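You operate a simulated robot arm through the tools that you are given. There is no shell and no other tool.

The job below is to be done with a simulated robot arm. You get a single attempt, and the scene is never put back.

TASK
Fetch the silver spring clip from the drawer under the jig and tie a two-loop bow on it.
Fine: shut the drawer; leave bow and bobbin in the jig and the blue pegs at M. Where these are worked on the way, their far stop is far enough and under half their travel is too little: drawer under the bow jig.

It is judged by the outcome, as a careful person would: the job done as asked, and still so three seconds after it is handed in. It fails if anything else is knocked over, pushed out of place, dropped, spilled or broken.

THE ROBOT
A 7-joint arm with a three-finger gripper, fixed in place. Base frame: the origin is on the floor under the middle of its stand, x ahead of it, y to its left, z up. Lengths are in mm, angles in rad, forces in N, time in s.
It reaches about 1342 mm from its shoulder. Its first joint turns from -2.897 to 2.897 rad. Payload 2.69 kg.
The TCP is the grasp point between the finger pads, 30 mm short of the fingertips. In the tool frame z runs along the fingers and y along their closing line. The gripper opens to 128 mm; its body begins 117 mm behind the TCP.
Orientation is that of the tool frame in the base frame, as a unit quaternion [w, x, y, z]. With the fingers straight down and closing along the base's y, the tool's x points along the base's -x, its y along +y and its z along -z.

THE INTERFACE
- The arm moves only by the tool send_rows. Its argument "increments" is text: rows parted by semicolons, each of 6 numbers parted by spaces: the shift along the tool's x, y, z in mm, then the turn, a rotation vector about the tool's x, y, z in rad. In form: tx ty tz ax ay az; .... A call has 1 to 20 rows; each row shifts and turns the commanded pose from where the row before left it, along the tool's axes as they then stand. "grip" is the closure, from 0 (fully open) to 1 (shut), set as the call begins (left out, the last holds). A row lasts 0.2 s, in which the tool goes at most 50 mm and 0.15 rad; a call with a longer step from one row to the next is refused whole, and so is a gripper value outside its range. Where a pose cannot be reached the arm comes as near as it can. A force on the tool above 70 N (or 10 N above the force at the start of the call, whichever is more), or a blocked arm, ends the call early, and 0.2 s more pass. Each finger travels about 127 mm/s and halts on what it meets, pressing with about 28 N; the grip force reading is that of the motor and also rises with nothing between the fingers. The clock runs only during rows and for 0.2 s after the last one: add rows that do not move to give the fingers time. It gives the time, the measured TCP pose, the force on the tool (base axes), the opening and the grip force at its end, in the units of the frame above (readings bear some noise), with the torque about the TCP (base axes, N m) and any sound that the robot's microphone picked up, and new pictures: "pictures" is both (left out), scene, wrist or none.
- Cameras (640 x 400 px; columns grow to the right, rows downward): "scene" is fixed at [221.1, 650, 1630.2]; the picture's right is [-0.49, -0.87, 0.00], its down [-0.76, 0.43, -0.49] and it looks along [0.43, -0.24, -0.87] (base axes); focal length 226 px, centre (320, 200). "wrist" rides on the gripper at [58, 54, -131] in the tool frame; the picture's right is [-0.68, 0.74, 0.00], its down [-0.62, -0.57, -0.55] and it looks along [-0.40, -0.37, 0.84] (tool axes); focal length 234 px, centre (320, 200). There is no depth. A picture from a camera that has moved, and an enlarged one, comes with that camera's place and axes in the base frame and with its lens.
- lift_body(by): moves the trunk up (or, below 0, down) by that many mm; the arm rides with it, the base frame stays. It gives what a move gives, with no picture.
- zoom(camera, box): a new picture of the part [left, top, right, bottom] of that camera's present view, enlarged. The clock stands still meanwhile.
- finish_job(): hands the job in; it is judged then, once.

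Places have to be worked out from the pictures, the camera data and where the tool is seen. Open the gripper and draw the arm clear of the work before you hand the job in, unless the task says otherwise.

The tools are called as name(argument=value, ...) on one line, values as JSON. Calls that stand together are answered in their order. send_rows: Moves the arm, as the interface text tells. Its arguments: {"type":"object","properties":{"increments":{"type":"string"},"grip":{"type":"number"},"pictures":{"type":"string","enum":["both","scene","wrist","none"]}},"required":["increments"]} The other tools are called the same way: lift_body (by) moves the trunk up or down; zoom (camera, box) takes an enlarged picture of a part of a camera's view; finish_job () hands the job in.

At the start:

```text
clock: 0.0
tool_pos: [639.1, 283.0, 1240.1]
ee_rot: [0.0, 0.0, 1.0, 0.0]
contact_force: [-0.1, 0.6, 0.6]
moment: [0.02, -0.02, 0.01]
grip_width: 128.0
finger_force: 0.0
trunk travel left (down, up): [-150.0, 200.0]
```

scene: 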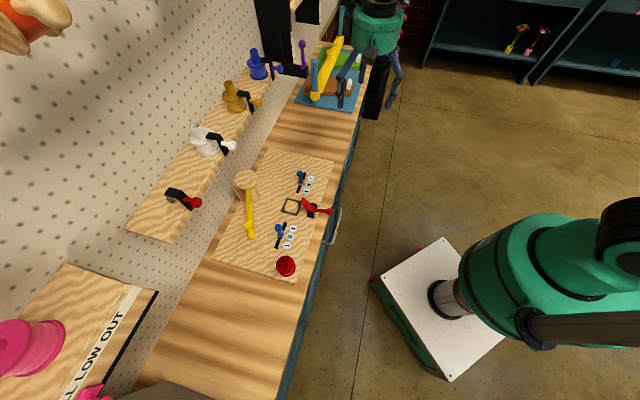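
wrist: 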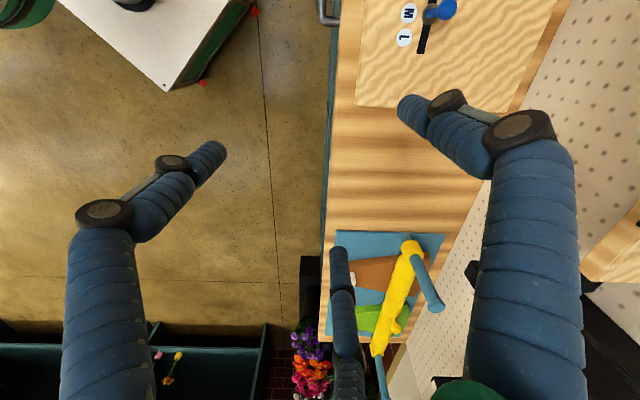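

I start by looking closely at the bow jig, the drawer and the ribbon spools before moving anything.

zoom(camera="scene", box=[200, 130, 360, 290])

zoom(camera="scene", box=[120, 20, 320, 250])

zoom(camera="scene", box=[0, 240, 200, 400])

zoom(camera="scene", box=[240, 0, 420, 130])

```text
2.50 times, centred on (280, 210) of scene
camera zoom: at [221.1, 650.0, 1630.2], right [-0.49, -0.87, 0.0], down [-0.76, 0.43, -0.49], along [0.43, -0.24, -0.87], focal length 564 px, centre (420, 175)
```

zoom: 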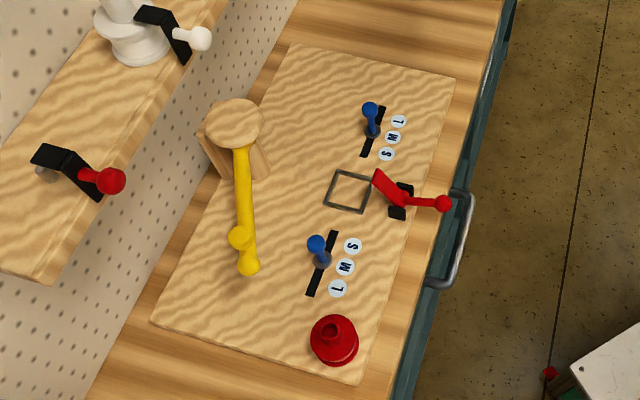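

```text
1.74 times, centred on (220, 135) of scene
camera zoom: at [221.1, 650.0, 1630.2], right [-0.49, -0.87, 0.0], down [-0.76, 0.43, -0.49], along [0.43, -0.24, -0.87], focal length 393 px, centre (494, 313)
```

zoom: 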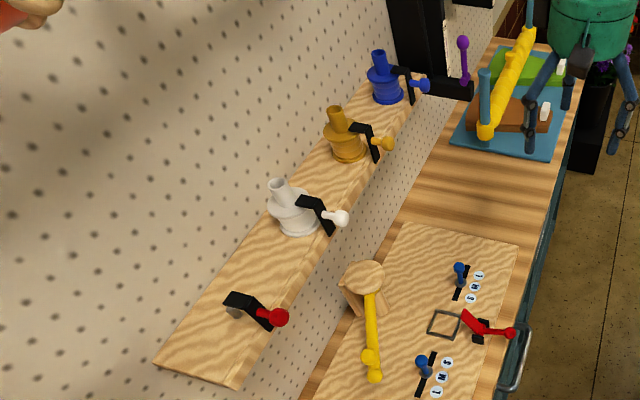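

```text
2.50 times, centred on (100, 320) of scene
camera zoom: at [221.1, 650.0, 1630.2], right [-0.49, -0.87, 0.0], down [-0.76, 0.43, -0.49], along [0.43, -0.24, -0.87], focal length 564 px, centre (870, -100)
```

zoom: 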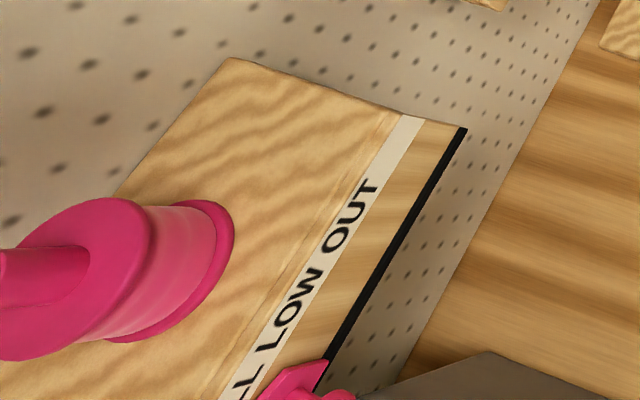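

```text
3.08 times, centred on (330, 65) of scene
camera zoom: at [221.1, 650.0, 1630.2], right [-0.49, -0.87, 0.0], down [-0.76, 0.43, -0.49], along [0.43, -0.24, -0.87], focal length 695 px, centre (289, 615)
```

zoom: 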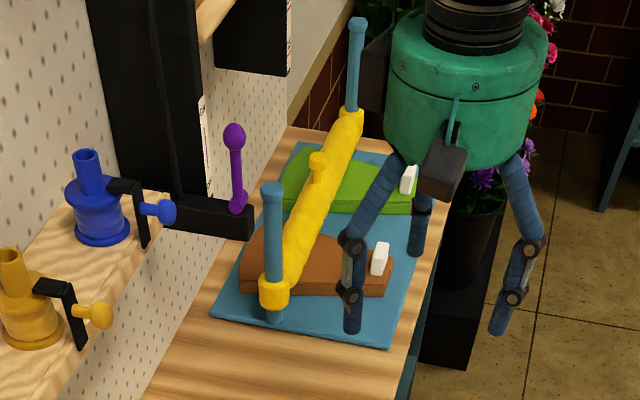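

The jig board lies on the bench at 45° to my base, its top at about z=936 by triangulating the labels. The clip seat is near (589, 559), both blue pegs are at M, and the drawer handle is on the front edge. I move over the front of the jig, clear of the shelf, for a better view.

send_rows(increments="19.3 35.3 0 0 0 0; 19.3 35.3 0 0 0 0; 19.3 35.3 0 0 0 0; 19.3 35.3 0 0 0 0; 19.3 35.3 0 0 0 0; 19.3 35.3 0 0 0 0; 0 0 0 0 0 0", grip=0)

```text
clock: 1.6
tool_pos: [524.7, 496.0, 1241.6]
ee_rot: [0.0, 0.0, 1.0, 0.0]
contact_force: [-0.3, 0.6, -0.7]
moment: [-0.04, -0.02, 0.0]
grip_width: 127.8
finger_force: 0.0
trunk travel left (down, up): [-150.0, 200.0]
camera wrist: at [466.5, 548.4, 1371.4], right [0.68, 0.74, 0.0], down [0.62, -0.57, 0.55], along [0.4, -0.37, -0.84], focal length 234 px, centre (320, 200)
```

scene: 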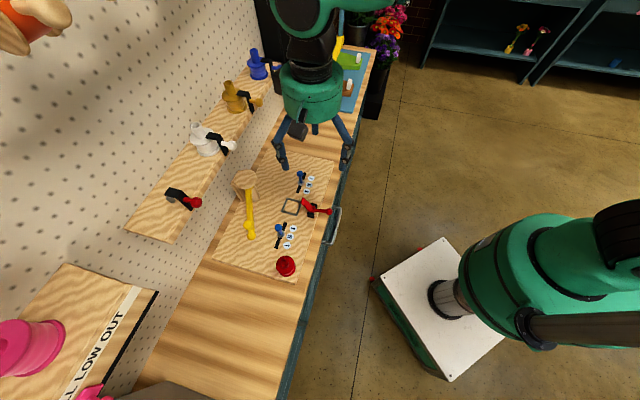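
wrist: 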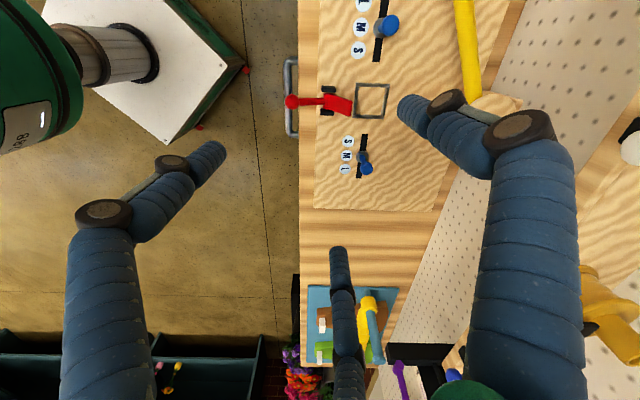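

The wrist camera now shows the jig from the left. I zoom in on the seat, the red clamp lever, the pegs and the handle.

zoom(camera="wrist", box=[270, 0, 430, 200])

zoom(camera="wrist", box=[300, 50, 400, 120])

zoom(camera="scene", box=[220, 150, 350, 290])

```text
2.00 times, centred on (350, 100) of wrist
camera zoom: at [466.5, 548.4, 1371.4], right [0.68, 0.74, 0.0], down [0.62, -0.57, 0.55], along [0.4, -0.37, -0.84], focal length 468 px, centre (260, 400)
```

zoom: 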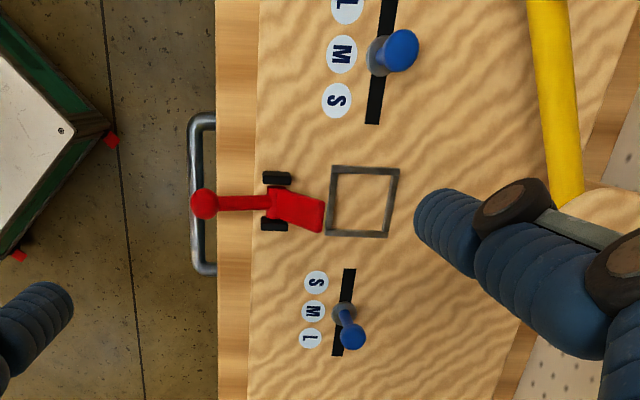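

```text
5.71 times, centred on (350, 85) of wrist
camera zoom: at [466.5, 548.4, 1371.4], right [0.68, 0.74, 0.0], down [0.62, -0.57, 0.55], along [0.4, -0.37, -0.84], focal length 1338 px, centre (149, 857)
```

zoom: 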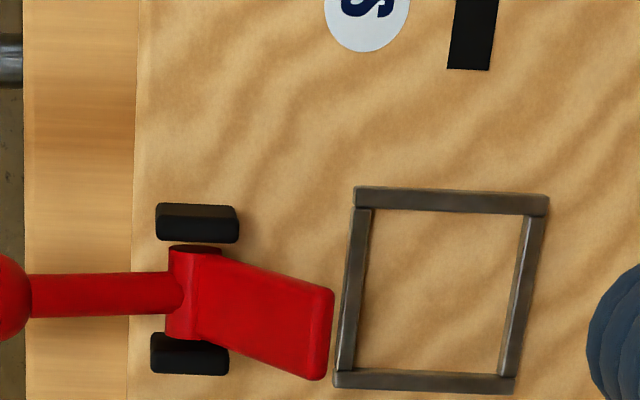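

```text
2.86 times, centred on (285, 220) of scene
camera zoom: at [221.1, 650.0, 1630.2], right [-0.49, -0.87, 0.0], down [-0.76, 0.43, -0.49], along [0.43, -0.24, -0.87], focal length 645 px, centre (420, 143)
```

zoom: 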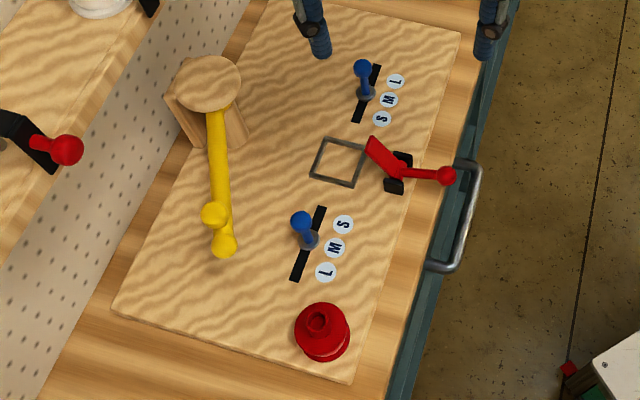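

The red lever is a clamp hinged in front of the clip seat with its plate raised, and its ball handle points to the front. The yellow crank arm swings on the wooden post. I move down in front of the bench to look along the drawer handle and judge its height and the gap behind it.

send_rows(increments="13 -18 30 0 0 0; 13 -18 35 0 0 0; 13 -18 35 0 0 0; 13 -10 35 0 0 0; 13 0 35 0 0 0; 12 0 30 0 0 0; 0 0 0 0 0 0", grip=0)

```text
clock: 3.2
tool_pos: [445.1, 431.8, 1041.5]
ee_rot: [0.0, 0.0, 1.0, 0.0]
contact_force: [0.2, 0.0, -0.9]
moment: [-0.06, -0.02, -0.03]
grip_width: 127.7
finger_force: 0.1
trunk travel left (down, up): [-150.0, 200.0]
camera wrist: at [385.7, 485.0, 1171.7], right [0.68, 0.74, 0.0], down [0.62, -0.57, 0.55], along [0.4, -0.37, -0.84], focal length 234 px, centre (320, 200)
```

scene: 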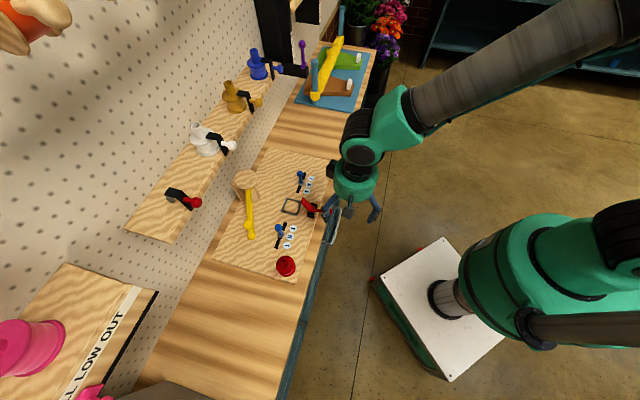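
wrist: 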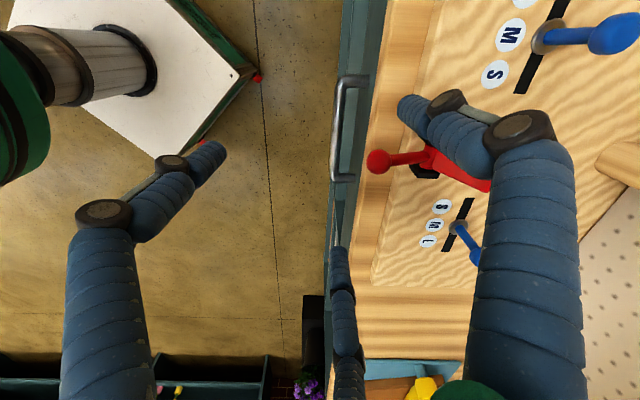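

zoom(camera="wrist", box=[290, 50, 450, 200])

zoom(camera="wrist", box=[320, 0, 480, 100])

```text
2.67 times, centred on (370, 125) of wrist
camera zoom: at [385.7, 485.0, 1171.7], right [0.68, 0.74, 0.0], down [0.62, -0.57, 0.55], along [0.4, -0.37, -0.84], focal length 624 px, centre (187, 400)
```

zoom: 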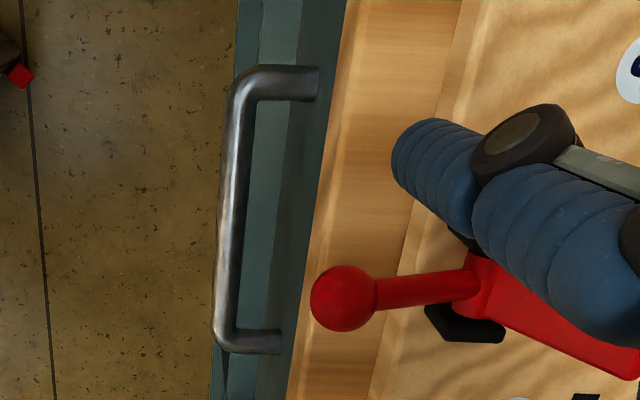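

```text
4.00 times, centred on (400, 50) of wrist
camera zoom: at [385.7, 485.0, 1171.7], right [0.68, 0.74, 0.0], down [0.62, -0.57, 0.55], along [0.4, -0.37, -0.84], focal length 937 px, centre (0, 800)
```

zoom: 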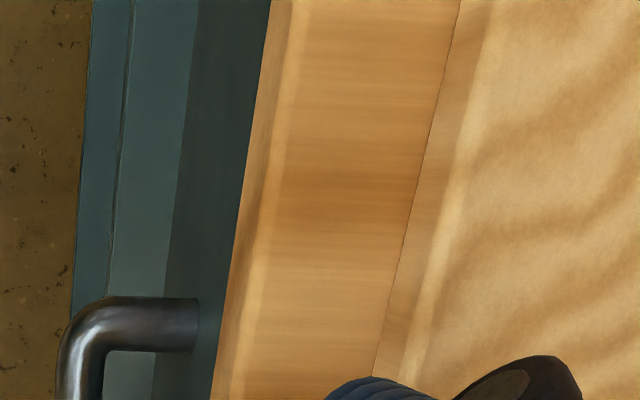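

The handle is a round U bar about 12 mm thick with roughly 27 mm of space behind it. Before planning the grasp I close the gripper here in free air to see how the three fingers come together.

send_rows(increments="0 0 0 0 0 0; 0 0 0 0 0 0; 0 0 0 0 0 0; 0 0 0 0 0 0; 0 0 0 0 0 0", grip=1)

```text
clock: 4.4
tool_pos: [444.6, 430.9, 1041.6]
ee_rot: [0.0, 0.0, 1.0, 0.0]
contact_force: [0.2, 0.1, 0.7]
moment: [0.0, 0.0, 0.02]
grip_width: 2.1
finger_force: 27.8
trunk travel left (down, up): [-150.0, 200.0]
camera wrist: at [385.7, 484.9, 1172.0], right [0.68, 0.74, 0.0], down [0.62, -0.57, 0.55], along [0.4, -0.37, -0.84], focal length 234 px, centre (320, 200)
```

scene: 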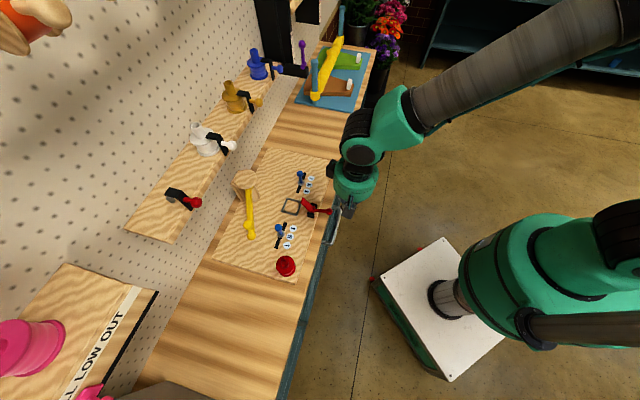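
wrist: 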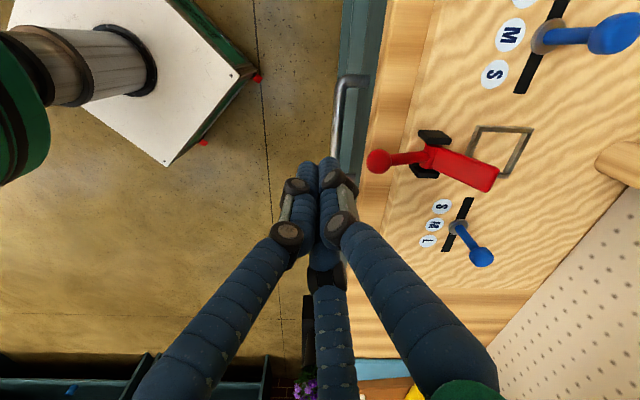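

zoom(camera="wrist", box=[260, 60, 420, 300])

zoom(camera="wrist", box=[280, 130, 370, 240])

zoom(camera="wrist", box=[360, 90, 560, 220])

```text
1.67 times, centred on (340, 180) of wrist
camera zoom: at [385.7, 484.9, 1172.0], right [0.68, 0.74, 0.0], down [0.62, -0.57, 0.55], along [0.4, -0.37, -0.84], focal length 390 px, centre (287, 233)
```

zoom: 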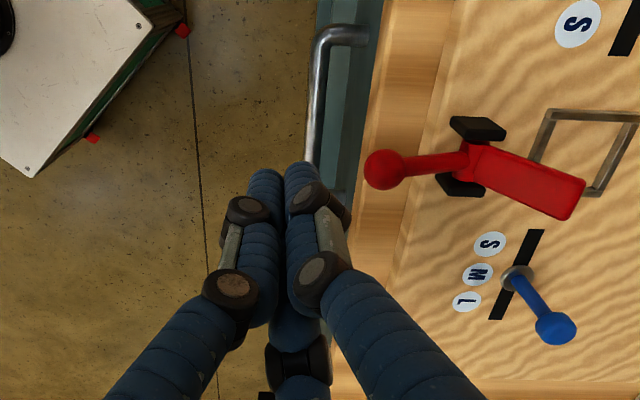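

```text
3.64 times, centred on (325, 185) of wrist
camera zoom: at [385.7, 484.9, 1172.0], right [0.68, 0.74, 0.0], down [0.62, -0.57, 0.55], along [0.4, -0.37, -0.84], focal length 852 px, centre (302, 254)
```

zoom: 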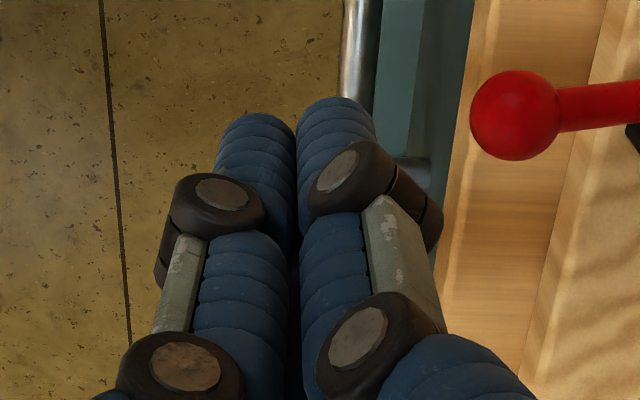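

```text
3.08 times, centred on (460, 155) of wrist
camera zoom: at [385.7, 484.9, 1172.0], right [0.68, 0.74, 0.0], down [0.62, -0.57, 0.55], along [0.4, -0.37, -0.84], focal length 720 px, centre (-111, 338)
```

zoom: 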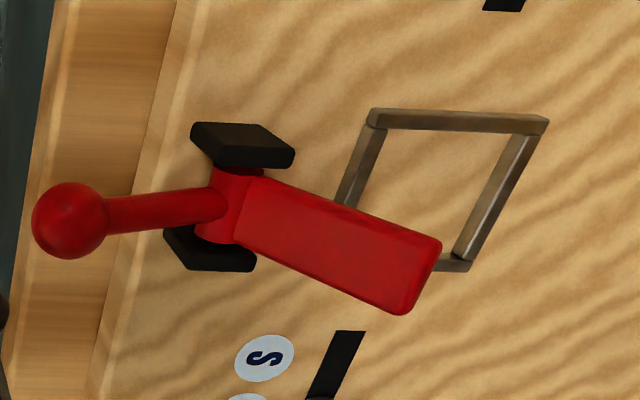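

The three fingers close radially onto the tool axis: one finger sits on the +y side and two on the -y side. I plan to hook the bar with the +y finger behind it, with the gripper tilted so its body leans away from the bench. I first turn the tool to that orientation up here and partly open it.

send_rows(increments="0 0 0 0 0 0.131; 0 0 0 0 0 0.131; 0 0 0 0 0 0.131; 0 0 0 0 0 0.131; 0 0 0 0 0 0.131; 0 0 0 0 0 0.131; 0 0 0 -0.1454 0 0; 0 0 0 -0.1454 0 0; 0 0 0 -0.1454 0 0; 0 0 0 0 0 0", grip=0.69)

```text
clock: 6.6
tool_pos: [445.3, 431.0, 1042.1]
ee_rot: [0.084, 0.375, 0.901, 0.201]
contact_force: [0.3, -0.4, 0.4]
moment: [0.03, -0.03, 0.0]
grip_width: 39.8
finger_force: 0.1
trunk travel left (down, up): [-150.0, 200.0]
camera wrist: at [399.1, 467.2, 1182.3], right [0.95, -0.01, 0.31], down [-0.09, -0.96, 0.26], along [0.3, -0.27, -0.91], focal length 234 px, centre (320, 200)
```

scene: 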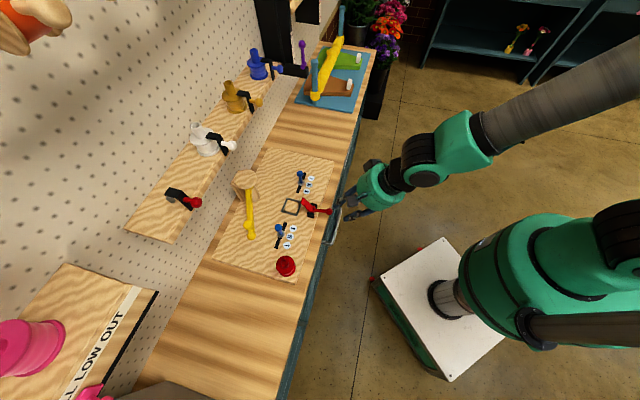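
wrist: 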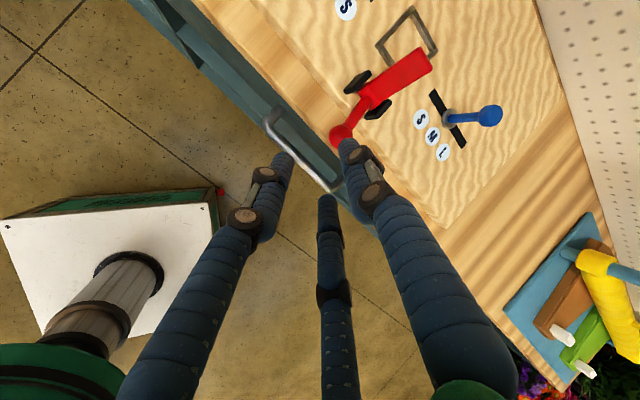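

The orientation is as planned, with tool z tilted 25° toward the drawer and tool y pointing at it. I zoom in on the bar relative to the fingertips to refine its position.

zoom(camera="wrist", box=[220, 60, 420, 240])

zoom(camera="scene", box=[290, 150, 410, 260])

```text
2.22 times, centred on (320, 150) of wrist
camera zoom: at [399.1, 467.2, 1182.3], right [0.95, -0.01, 0.31], down [-0.09, -0.96, 0.26], along [0.3, -0.27, -0.91], focal length 520 px, centre (320, 311)
```

zoom: 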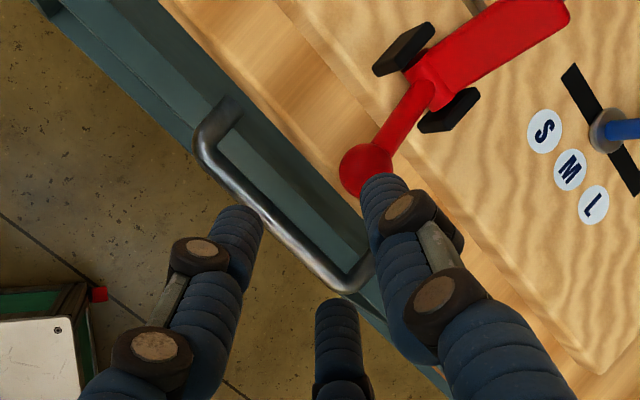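

```text
3.64 times, centred on (350, 205) of scene
camera zoom: at [221.1, 650.0, 1630.2], right [-0.49, -0.87, 0.0], down [-0.76, 0.43, -0.49], along [0.43, -0.24, -0.87], focal length 821 px, centre (211, 182)
```

zoom: 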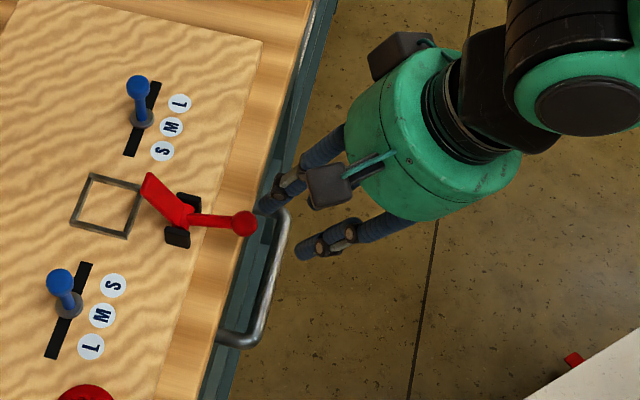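

From both cameras, the bar should be at about b≈647 mm (depth along my 45° line), with z in the range 830–880. I move nearer for stronger parallax, staying short of contact.

send_rows(increments="5 -19.5 35.8 0 0 0; 5 -19.5 35.8 0 0 0; 5 -19.5 35.8 0 0 0; 0 0 0 0 0 0; 0 0 0 0 0 0")

```text
clock: 7.8
tool_pos: [427.4, 434.3, 919.2]
ee_rot: [0.083, 0.375, 0.902, 0.199]
contact_force: [-0.1, 0.3, -0.3]
moment: [-0.01, 0.02, 0.0]
grip_width: 39.9
finger_force: 0.1
trunk travel left (down, up): [-150.0, 200.0]
camera wrist: at [382.9, 471.0, 1060.1], right [0.95, -0.01, 0.31], down [-0.09, -0.96, 0.26], along [0.3, -0.27, -0.91], focal length 234 px, centre (320, 200)
```

scene: 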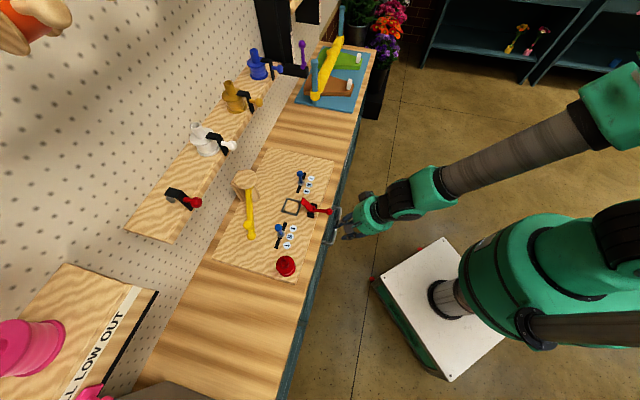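
wrist: 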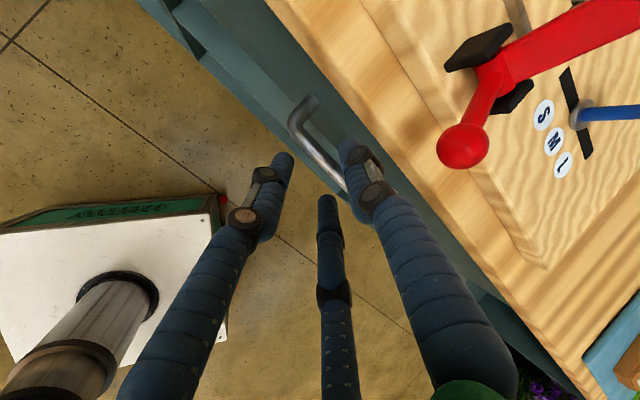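

zoom(camera="wrist", box=[250, 70, 410, 230])

zoom(camera="scene", box=[290, 160, 400, 260])

```text
2.50 times, centred on (330, 150) of wrist
camera zoom: at [382.9, 471.0, 1060.1], right [0.95, -0.01, 0.31], down [-0.09, -0.96, 0.26], along [0.3, -0.27, -0.91], focal length 585 px, centre (295, 325)
```

zoom: 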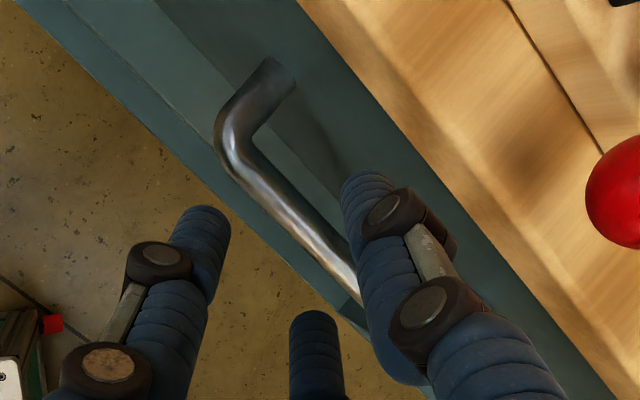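

```text
4.00 times, centred on (345, 210) of scene
camera zoom: at [221.1, 650.0, 1630.2], right [-0.49, -0.87, 0.0], down [-0.76, 0.43, -0.49], along [0.43, -0.24, -0.87], focal length 903 px, centre (220, 160)
```

zoom: 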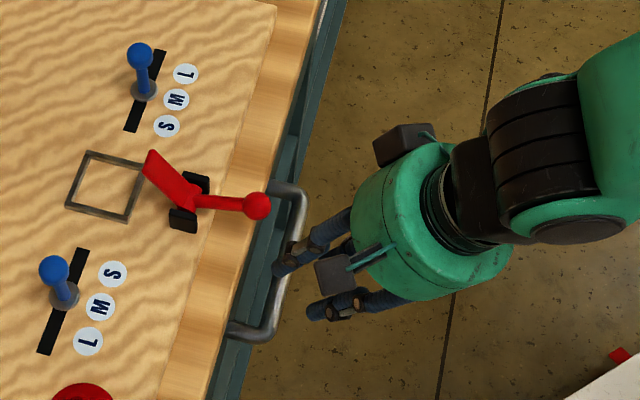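

The handle bar looks to be at b≈648, z≈848, with about 25 mm of clear space behind it, and the fingers are about 16 mm thick. I bring the +y finger over the gap, still above the bar, and check.

send_rows(increments="0 8.1 9.3 0 0 0; 0 8.1 9.3 0 0 0; 0 0 0 0 0 0")

zoom(camera="wrist", box=[250, 70, 410, 230])

zoom(camera="scene", box=[300, 180, 380, 240])

```text
clock: 8.6
tool_pos: [446.0, 452.2, 908.4]
ee_rot: [0.083, 0.374, 0.902, 0.201]
contact_force: [-0.1, -0.4, -0.2]
moment: [0.02, -0.02, 0.0]
grip_width: 39.7
finger_force: 0.1
trunk travel left (down, up): [-150.0, 200.0]
camera wrist: at [400.2, 488.6, 1050.5], right [0.95, -0.01, 0.31], down [-0.09, -0.96, 0.26], along [0.3, -0.27, -0.91], focal length 234 px, centre (320, 200)
```

scene: 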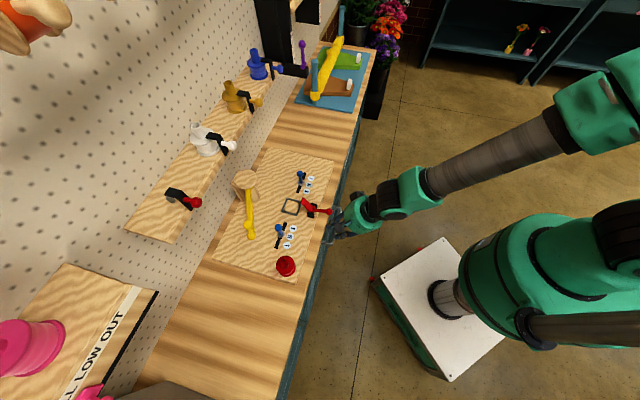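
wrist: 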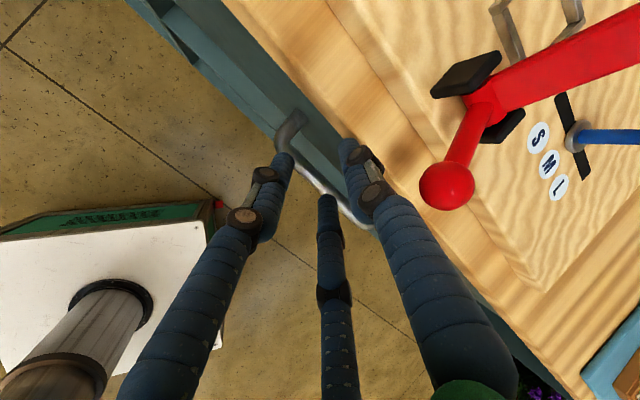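

```text
2.50 times, centred on (330, 150) of wrist
camera zoom: at [400.2, 488.6, 1050.5], right [0.95, -0.01, 0.31], down [-0.09, -0.96, 0.26], along [0.3, -0.27, -0.91], focal length 585 px, centre (295, 325)
```

zoom: 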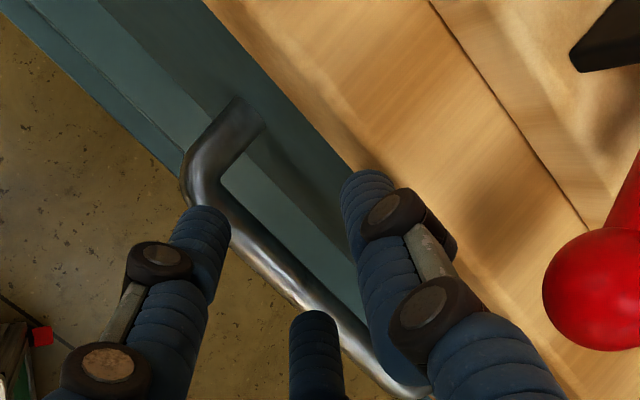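

```text
6.67 times, centred on (340, 210) of scene
camera zoom: at [221.1, 650.0, 1630.2], right [-0.49, -0.87, 0.0], down [-0.76, 0.43, -0.49], along [0.43, -0.24, -0.87], focal length 1505 px, centre (187, 133)
```

zoom: 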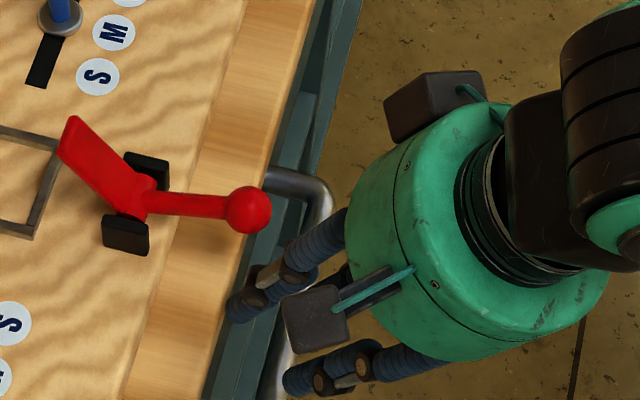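

The wrist view puts the bar at b≈644 and the drawer face at b≈675, so the finger is a little too close to the face. I shift back 6 mm and lower 25 mm, then check again.

send_rows(increments="0 -5.4 -2.5 0 0 0; 0 -5.3 11.3 0 0 0; 0 -5.3 11.3 0 0 0; 0 0 0 0 0 0", pictures="wrist")

zoom(camera="wrist", box=[250, 70, 410, 230])

```text
clock: 9.6
tool_pos: [442.9, 448.7, 884.2]
ee_rot: [0.083, 0.375, 0.901, 0.2]
contact_force: [0.3, 0.5, -1.2]
moment: [-0.03, -0.01, -0.02]
grip_width: 39.6
finger_force: 0.0
trunk travel left (down, up): [-150.0, 200.0]
camera wrist: at [396.6, 485.4, 1025.1], right [0.95, -0.01, 0.31], down [-0.09, -0.96, 0.26], along [0.3, -0.27, -0.91], focal length 234 px, centre (320, 200)
```

wrist: 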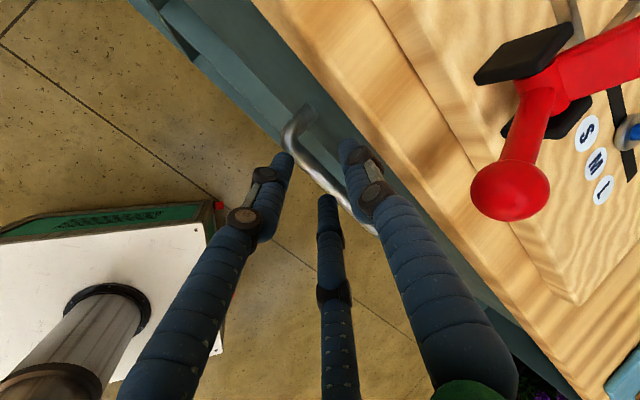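

```text
2.50 times, centred on (330, 150) of wrist
camera zoom: at [396.6, 485.4, 1025.1], right [0.95, -0.01, 0.31], down [-0.09, -0.96, 0.26], along [0.3, -0.27, -0.91], focal length 585 px, centre (295, 325)
```

zoom: 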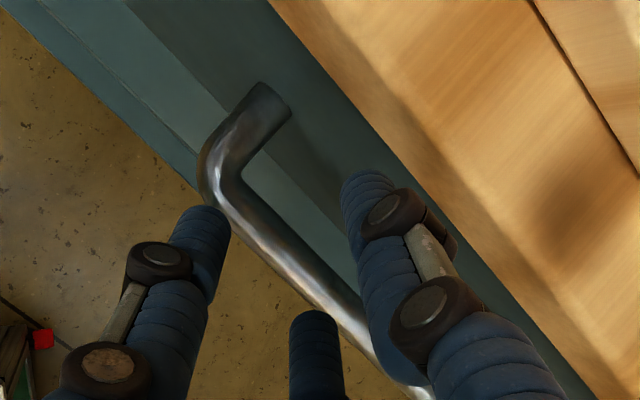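

The finger tip hangs over the gap between bar and drawer face. I lower straight down in small steps, watching the force.

send_rows(increments="0 -2.54 5.44 0 0 0; 0 -2.54 5.44 0 0 0; 0 -2.54 5.44 0 0 0; 0 -2.54 5.44 0 0 0; 0 0 0 0 0 0", pictures="both")

zoom(camera="wrist", box=[250, 70, 410, 230])

zoom(camera="scene", box=[300, 180, 380, 240])

```text
clock: 10.8
tool_pos: [441.4, 446.9, 860.1]
ee_rot: [0.083, 0.374, 0.902, 0.2]
contact_force: [-0.2, 0.8, -0.5]
moment: [-0.03, -0.02, 0.01]
grip_width: 39.5
finger_force: 0.0
trunk travel left (down, up): [-150.0, 200.0]
camera wrist: at [395.5, 484.2, 1001.5], right [0.95, -0.01, 0.31], down [-0.09, -0.96, 0.26], along [0.3, -0.27, -0.91], focal length 234 px, centre (320, 200)
```

scene: 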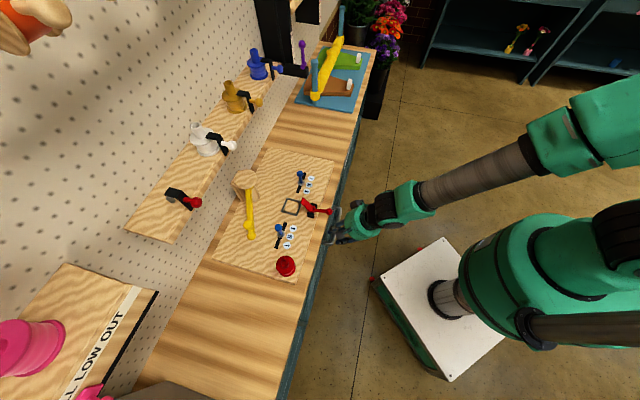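
wrist: 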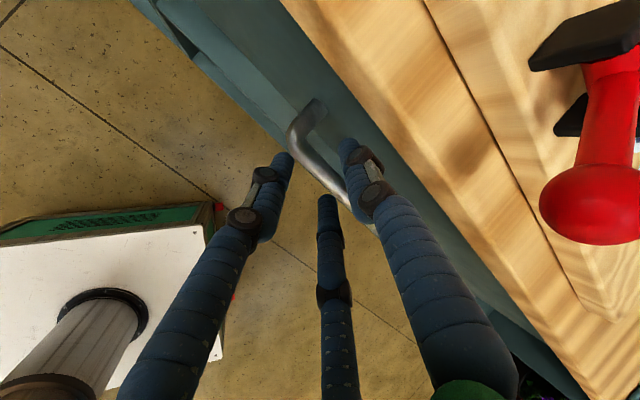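

```text
2.50 times, centred on (330, 150) of wrist
camera zoom: at [395.5, 484.2, 1001.5], right [0.95, -0.01, 0.31], down [-0.09, -0.96, 0.26], along [0.3, -0.27, -0.91], focal length 585 px, centre (295, 325)
```

zoom: 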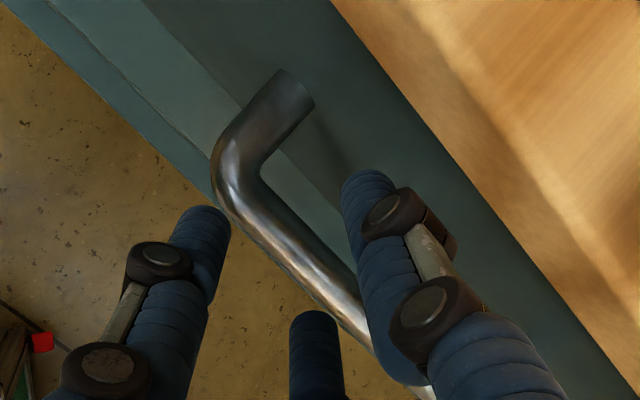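

```text
6.67 times, centred on (340, 210) of scene
camera zoom: at [221.1, 650.0, 1630.2], right [-0.49, -0.87, 0.0], down [-0.76, 0.43, -0.49], along [0.43, -0.24, -0.87], focal length 1505 px, centre (187, 133)
```

zoom: 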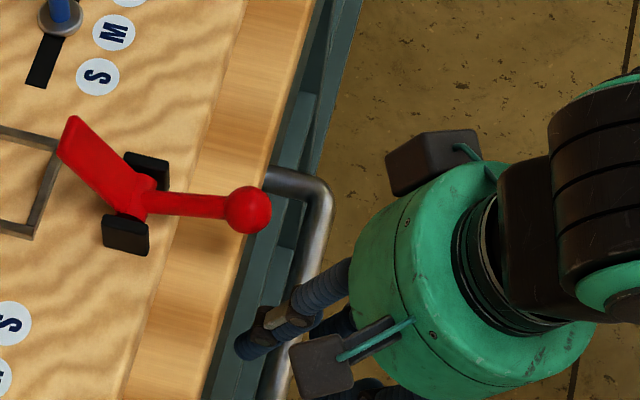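

No contact yet, and the finger is clear of both bar and face. I lower 10 mm more, then pull back 15 mm along -b to feel for the bar.

send_rows(increments="0 -2.11 4.53 0 0 0; 0 -2.11 4.53 0 0 0; 0 0 0 0 0 0; 0 -3.63 -1.69 0 0 0; 0 -3.63 -1.69 0 0 0; 0 -3.63 -1.69 0 0 0; 0 -3.63 -1.69 0 0 0; 0 0 0 0 0 0", pictures="both")

zoom(camera="wrist", box=[250, 70, 410, 230])

zoom(camera="scene", box=[300, 180, 380, 240])

```text
clock: 12.6
tool_pos: [430.4, 435.3, 849.5]
ee_rot: [0.083, 0.375, 0.902, 0.2]
contact_force: [-0.1, 0.8, 1.0]
moment: [-0.01, -0.03, 0.02]
grip_width: 39.7
finger_force: 0.0
trunk travel left (down, up): [-150.0, 200.0]
camera wrist: at [384.5, 472.6, 991.2], right [0.95, -0.01, 0.31], down [-0.09, -0.96, 0.26], along [0.3, -0.27, -0.91], focal length 234 px, centre (320, 200)
```

scene: 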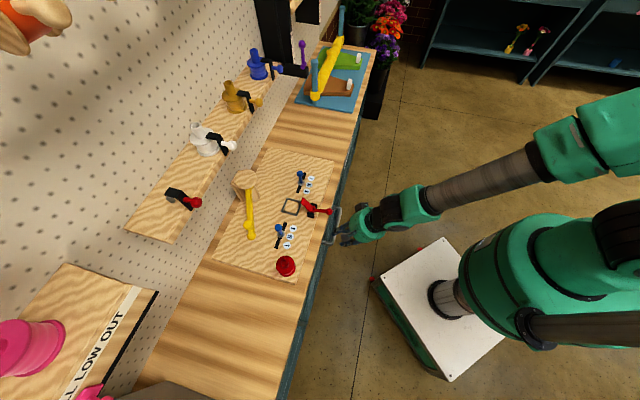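
wrist: 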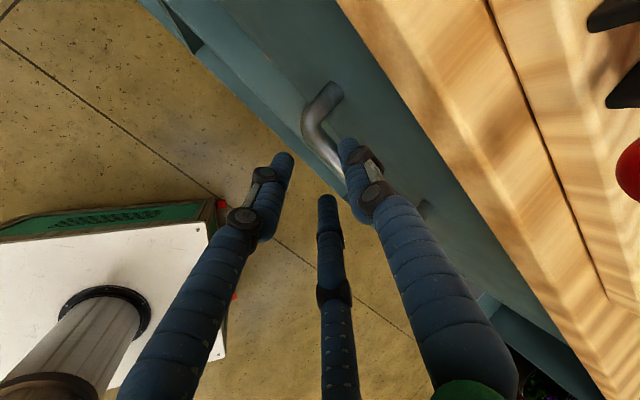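

```text
2.50 times, centred on (330, 150) of wrist
camera zoom: at [384.5, 472.6, 991.2], right [0.95, -0.01, 0.31], down [-0.09, -0.96, 0.26], along [0.3, -0.27, -0.91], focal length 585 px, centre (295, 325)
```

zoom: 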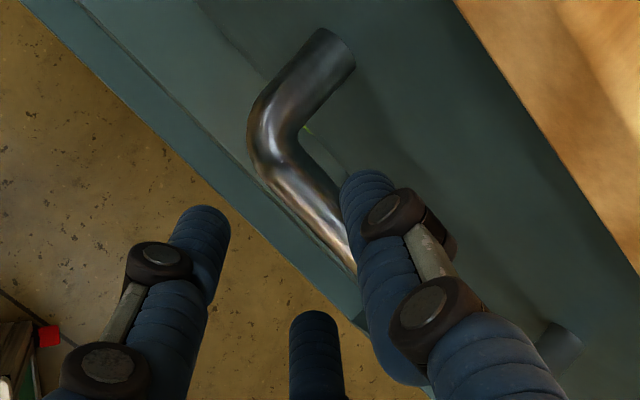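

```text
6.67 times, centred on (340, 210) of scene
camera zoom: at [221.1, 650.0, 1630.2], right [-0.49, -0.87, 0.0], down [-0.76, 0.43, -0.49], along [0.43, -0.24, -0.87], focal length 1505 px, centre (187, 133)
```

zoom: 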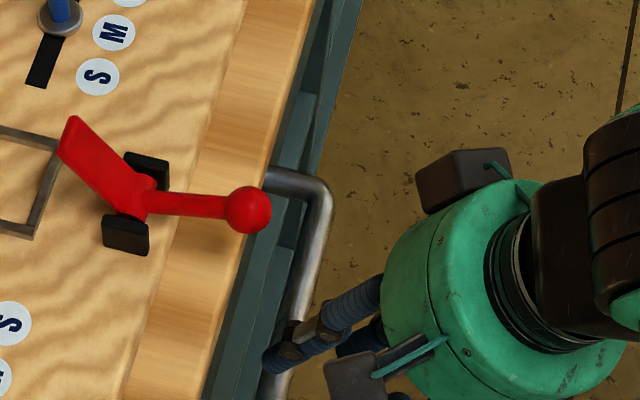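

I passed over the bar with no contact, so it must be lower. Re-solving with this close view gives a bar at z≈812, b≈644. I go back over the gap, descend 30 mm, then pull gently.

send_rows(increments="0 6.35 2.95 0 0 0; 0 6.35 2.95 0 0 0; 0 -2.54 5.44 0 0 0; 0 -2.54 5.44 0 0 0; 0 -2.54 5.44 0 0 0; 0 -2.54 5.44 0 0 0; 0 -2.54 5.44 0 0 0; 0 0 0 0 0 0", pictures="both")

zoom(camera="wrist", box=[250, 70, 410, 230])

zoom(camera="scene", box=[300, 180, 380, 240])

```text
clock: 14.4
tool_pos: [440.9, 446.3, 821.8]
ee_rot: [0.083, 0.374, 0.902, 0.2]
contact_force: [0.4, 0.3, 0.8]
moment: [-0.02, -0.02, 0.0]
grip_width: 39.8
finger_force: 0.0
trunk travel left (down, up): [-150.0, 200.0]
camera wrist: at [394.2, 482.7, 961.5], right [0.95, -0.01, 0.31], down [-0.09, -0.96, 0.26], along [0.3, -0.27, -0.91], focal length 234 px, centre (320, 200)
```

scene: 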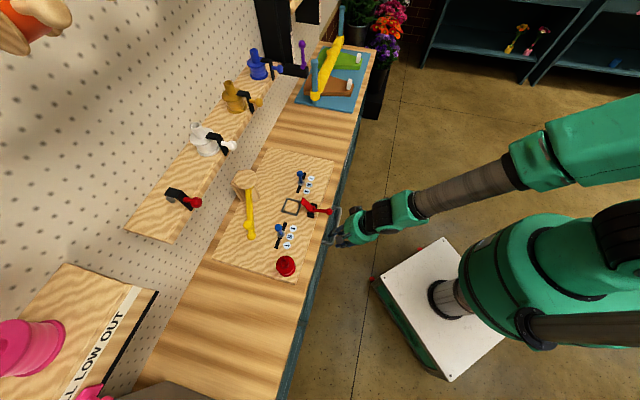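
wrist: 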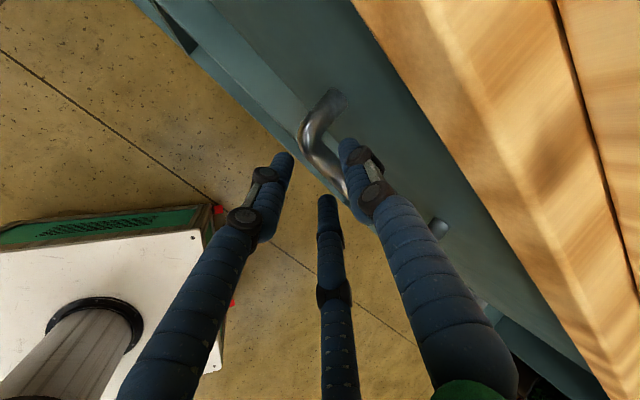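

```text
2.50 times, centred on (330, 150) of wrist
camera zoom: at [394.2, 482.7, 961.5], right [0.95, -0.01, 0.31], down [-0.09, -0.96, 0.26], along [0.3, -0.27, -0.91], focal length 585 px, centre (295, 325)
```

zoom: 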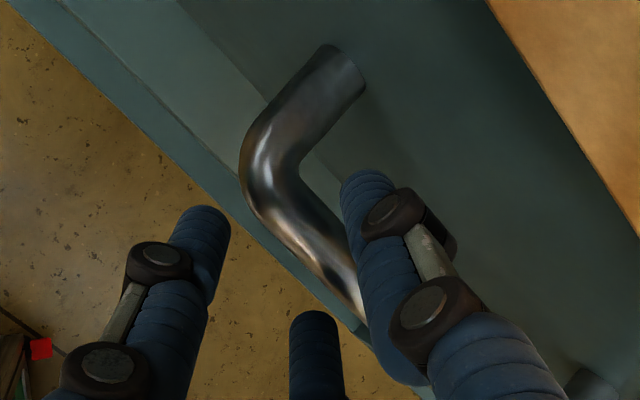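

```text
6.67 times, centred on (340, 210) of scene
camera zoom: at [221.1, 650.0, 1630.2], right [-0.49, -0.87, 0.0], down [-0.76, 0.43, -0.49], along [0.43, -0.24, -0.87], focal length 1505 px, centre (187, 133)
```

zoom: 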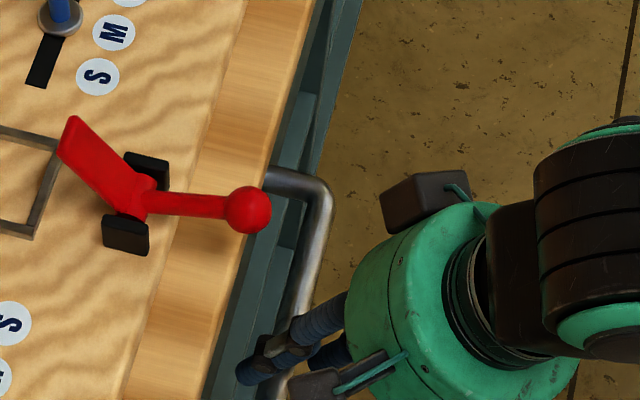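

The finger now seems to sit in the gap at bar level. I pull back along -b in small steps and watch for contact and drawer motion.

send_rows(increments="0 -3.63 -1.69 0 0 0; 0 -3.63 -1.69 0 0 0; 0 -3.63 -1.69 0 0 0; 0 -3.63 -1.69 0 0 0; 0 -3.63 -1.69 0 0 0; 0 0 0 0 0 0", pictures="both")

zoom(camera="wrist", box=[250, 70, 410, 230])

zoom(camera="scene", box=[300, 180, 380, 240])

```text
clock: 15.8
tool_pos: [426.7, 432.0, 820.5]
ee_rot: [0.083, 0.374, 0.902, 0.201]
contact_force: [-0.4, 0.0, -0.1]
moment: [0.0, 0.0, -0.04]
grip_width: 39.8
finger_force: 0.0
trunk travel left (down, up): [-150.0, 200.0]
camera wrist: at [380.2, 468.9, 961.2], right [0.95, -0.01, 0.31], down [-0.09, -0.96, 0.26], along [0.3, -0.27, -0.91], focal length 234 px, centre (320, 200)
```

scene: 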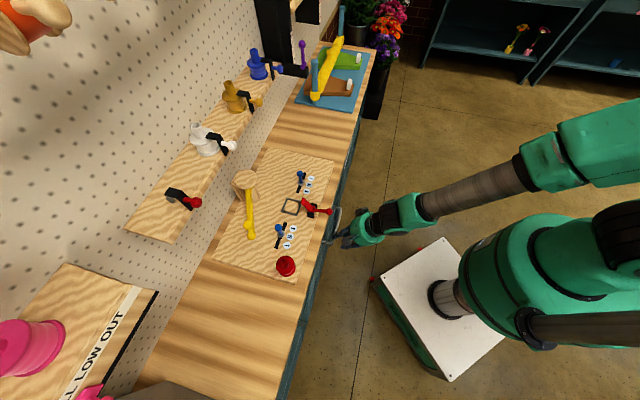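
wrist: 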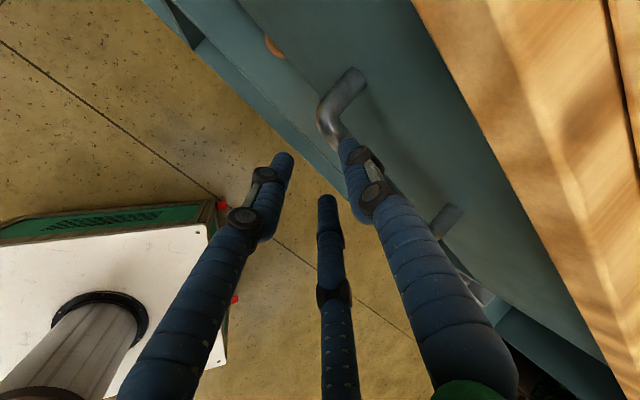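

```text
2.50 times, centred on (330, 150) of wrist
camera zoom: at [380.2, 468.9, 961.2], right [0.95, -0.01, 0.31], down [-0.09, -0.96, 0.26], along [0.3, -0.27, -0.91], focal length 585 px, centre (295, 325)
```

zoom: 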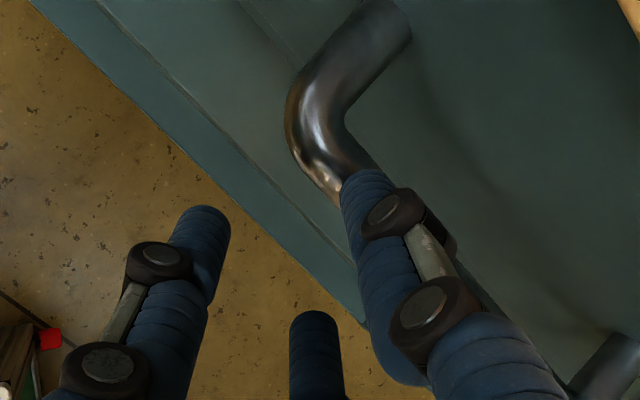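

```text
6.67 times, centred on (340, 210) of scene
camera zoom: at [221.1, 650.0, 1630.2], right [-0.49, -0.87, 0.0], down [-0.76, 0.43, -0.49], along [0.43, -0.24, -0.87], focal length 1505 px, centre (187, 133)
```

zoom: 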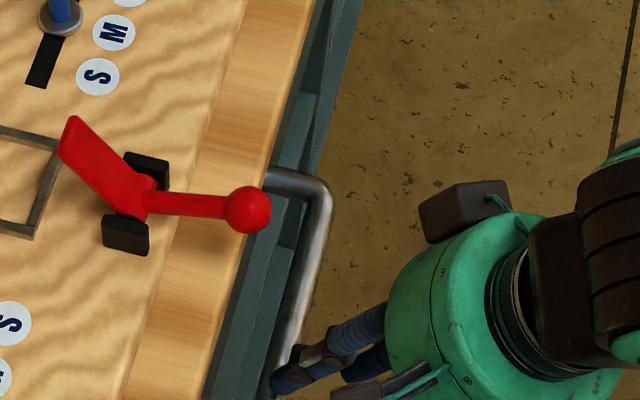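

Still no contact: the tip at z≈802 is directly above the bar. I probe straight down here in small steps to find the bar top by touch.

send_rows(increments="0 -1.27 2.72 0 0 0; 0 -1.27 2.72 0 0 0; 0 -1.27 2.72 0 0 0; 0 -1.27 2.72 0 0 0; 0 -1.27 2.72 0 0 0; 0 0 0 0 0 0", pictures="wrist")

```text
clock: 17.2
tool_pos: [426.3, 433.7, 809.6]
ee_rot: [0.083, 0.375, 0.901, 0.203]
contact_force: [10.3, -7.6, 45.6]
moment: [1.15, -1.31, -0.47]
grip_width: 59.5
finger_force: 13.0
trunk travel left (down, up): [-150.0, 200.0]
camera wrist: at [380.2, 469.6, 950.7], right [0.95, -0.01, 0.32], down [-0.09, -0.96, 0.25], along [0.3, -0.27, -0.91], focal length 234 px, centre (320, 200)
```

wrist: 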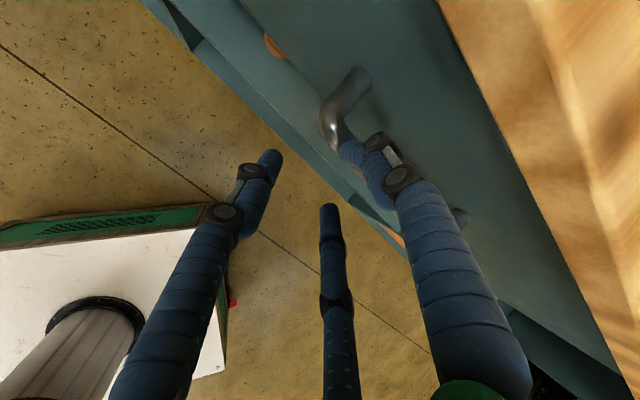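

Contact at a tip height of about 797, which puts the bar centre at z≈789, b≈649 and the drawer face at b≈690. All the earlier sightings agree with that. I rise, move over the gap centre, and descend properly behind the bar.

send_rows(increments="0 2.11 -4.53 0 0 0; 0 2.11 -4.53 0 0 0; 0 2.11 -4.53 0 0 0; 0 2.11 -4.53 0 0 0; 0 2.11 -4.53 0 0 0; 0 8.77 4.09 0 0 0; 0 8.77 4.09 0 0 0; 0 8.77 4.09 0 0 0; 0 0 0 0 0 0; 0 -2.54 5.44 0 0 0; 0 -2.54 5.44 0 0 0; 0 -2.54 5.44 0 0 0; 0 -2.54 5.44 0 0 0; 0 -2.54 5.44 0 0 0; 0 -2.54 5.44 0 0 0; 0 0 0 0 0 0", pictures="both")

zoom(camera="wrist", box=[250, 70, 410, 230])

```text
clock: 20.6
tool_pos: [446.2, 452.3, 793.8]
ee_rot: [0.083, 0.375, 0.901, 0.2]
contact_force: [0.4, 0.6, 0.4]
moment: [-0.01, 0.0, 0.02]
grip_width: 41.7
finger_force: 0.4
trunk travel left (down, up): [-150.0, 200.0]
camera wrist: at [400.6, 488.3, 936.1], right [0.95, -0.01, 0.31], down [-0.09, -0.96, 0.26], along [0.3, -0.27, -0.91], focal length 234 px, centre (320, 200)
```

scene: 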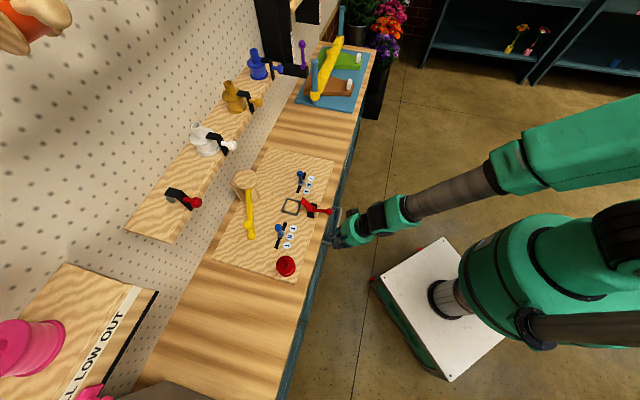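
wrist: 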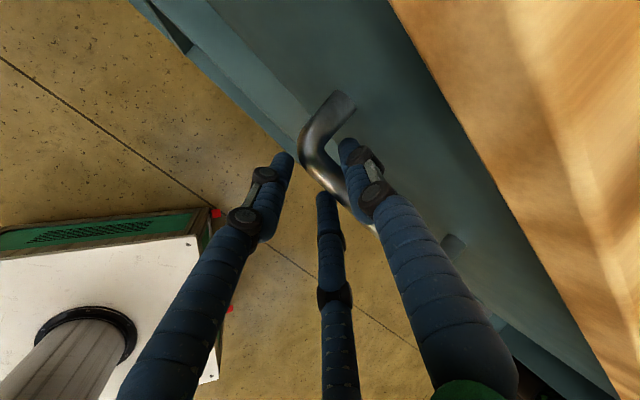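

```text
2.50 times, centred on (330, 150) of wrist
camera zoom: at [400.6, 488.3, 936.1], right [0.95, -0.01, 0.31], down [-0.09, -0.96, 0.26], along [0.3, -0.27, -0.91], focal length 585 px, centre (295, 325)
```

zoom: 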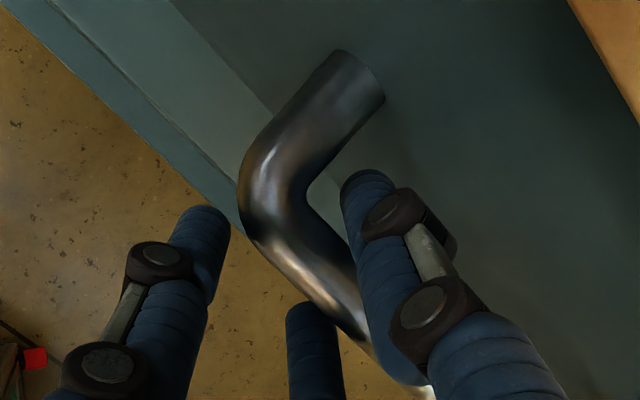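

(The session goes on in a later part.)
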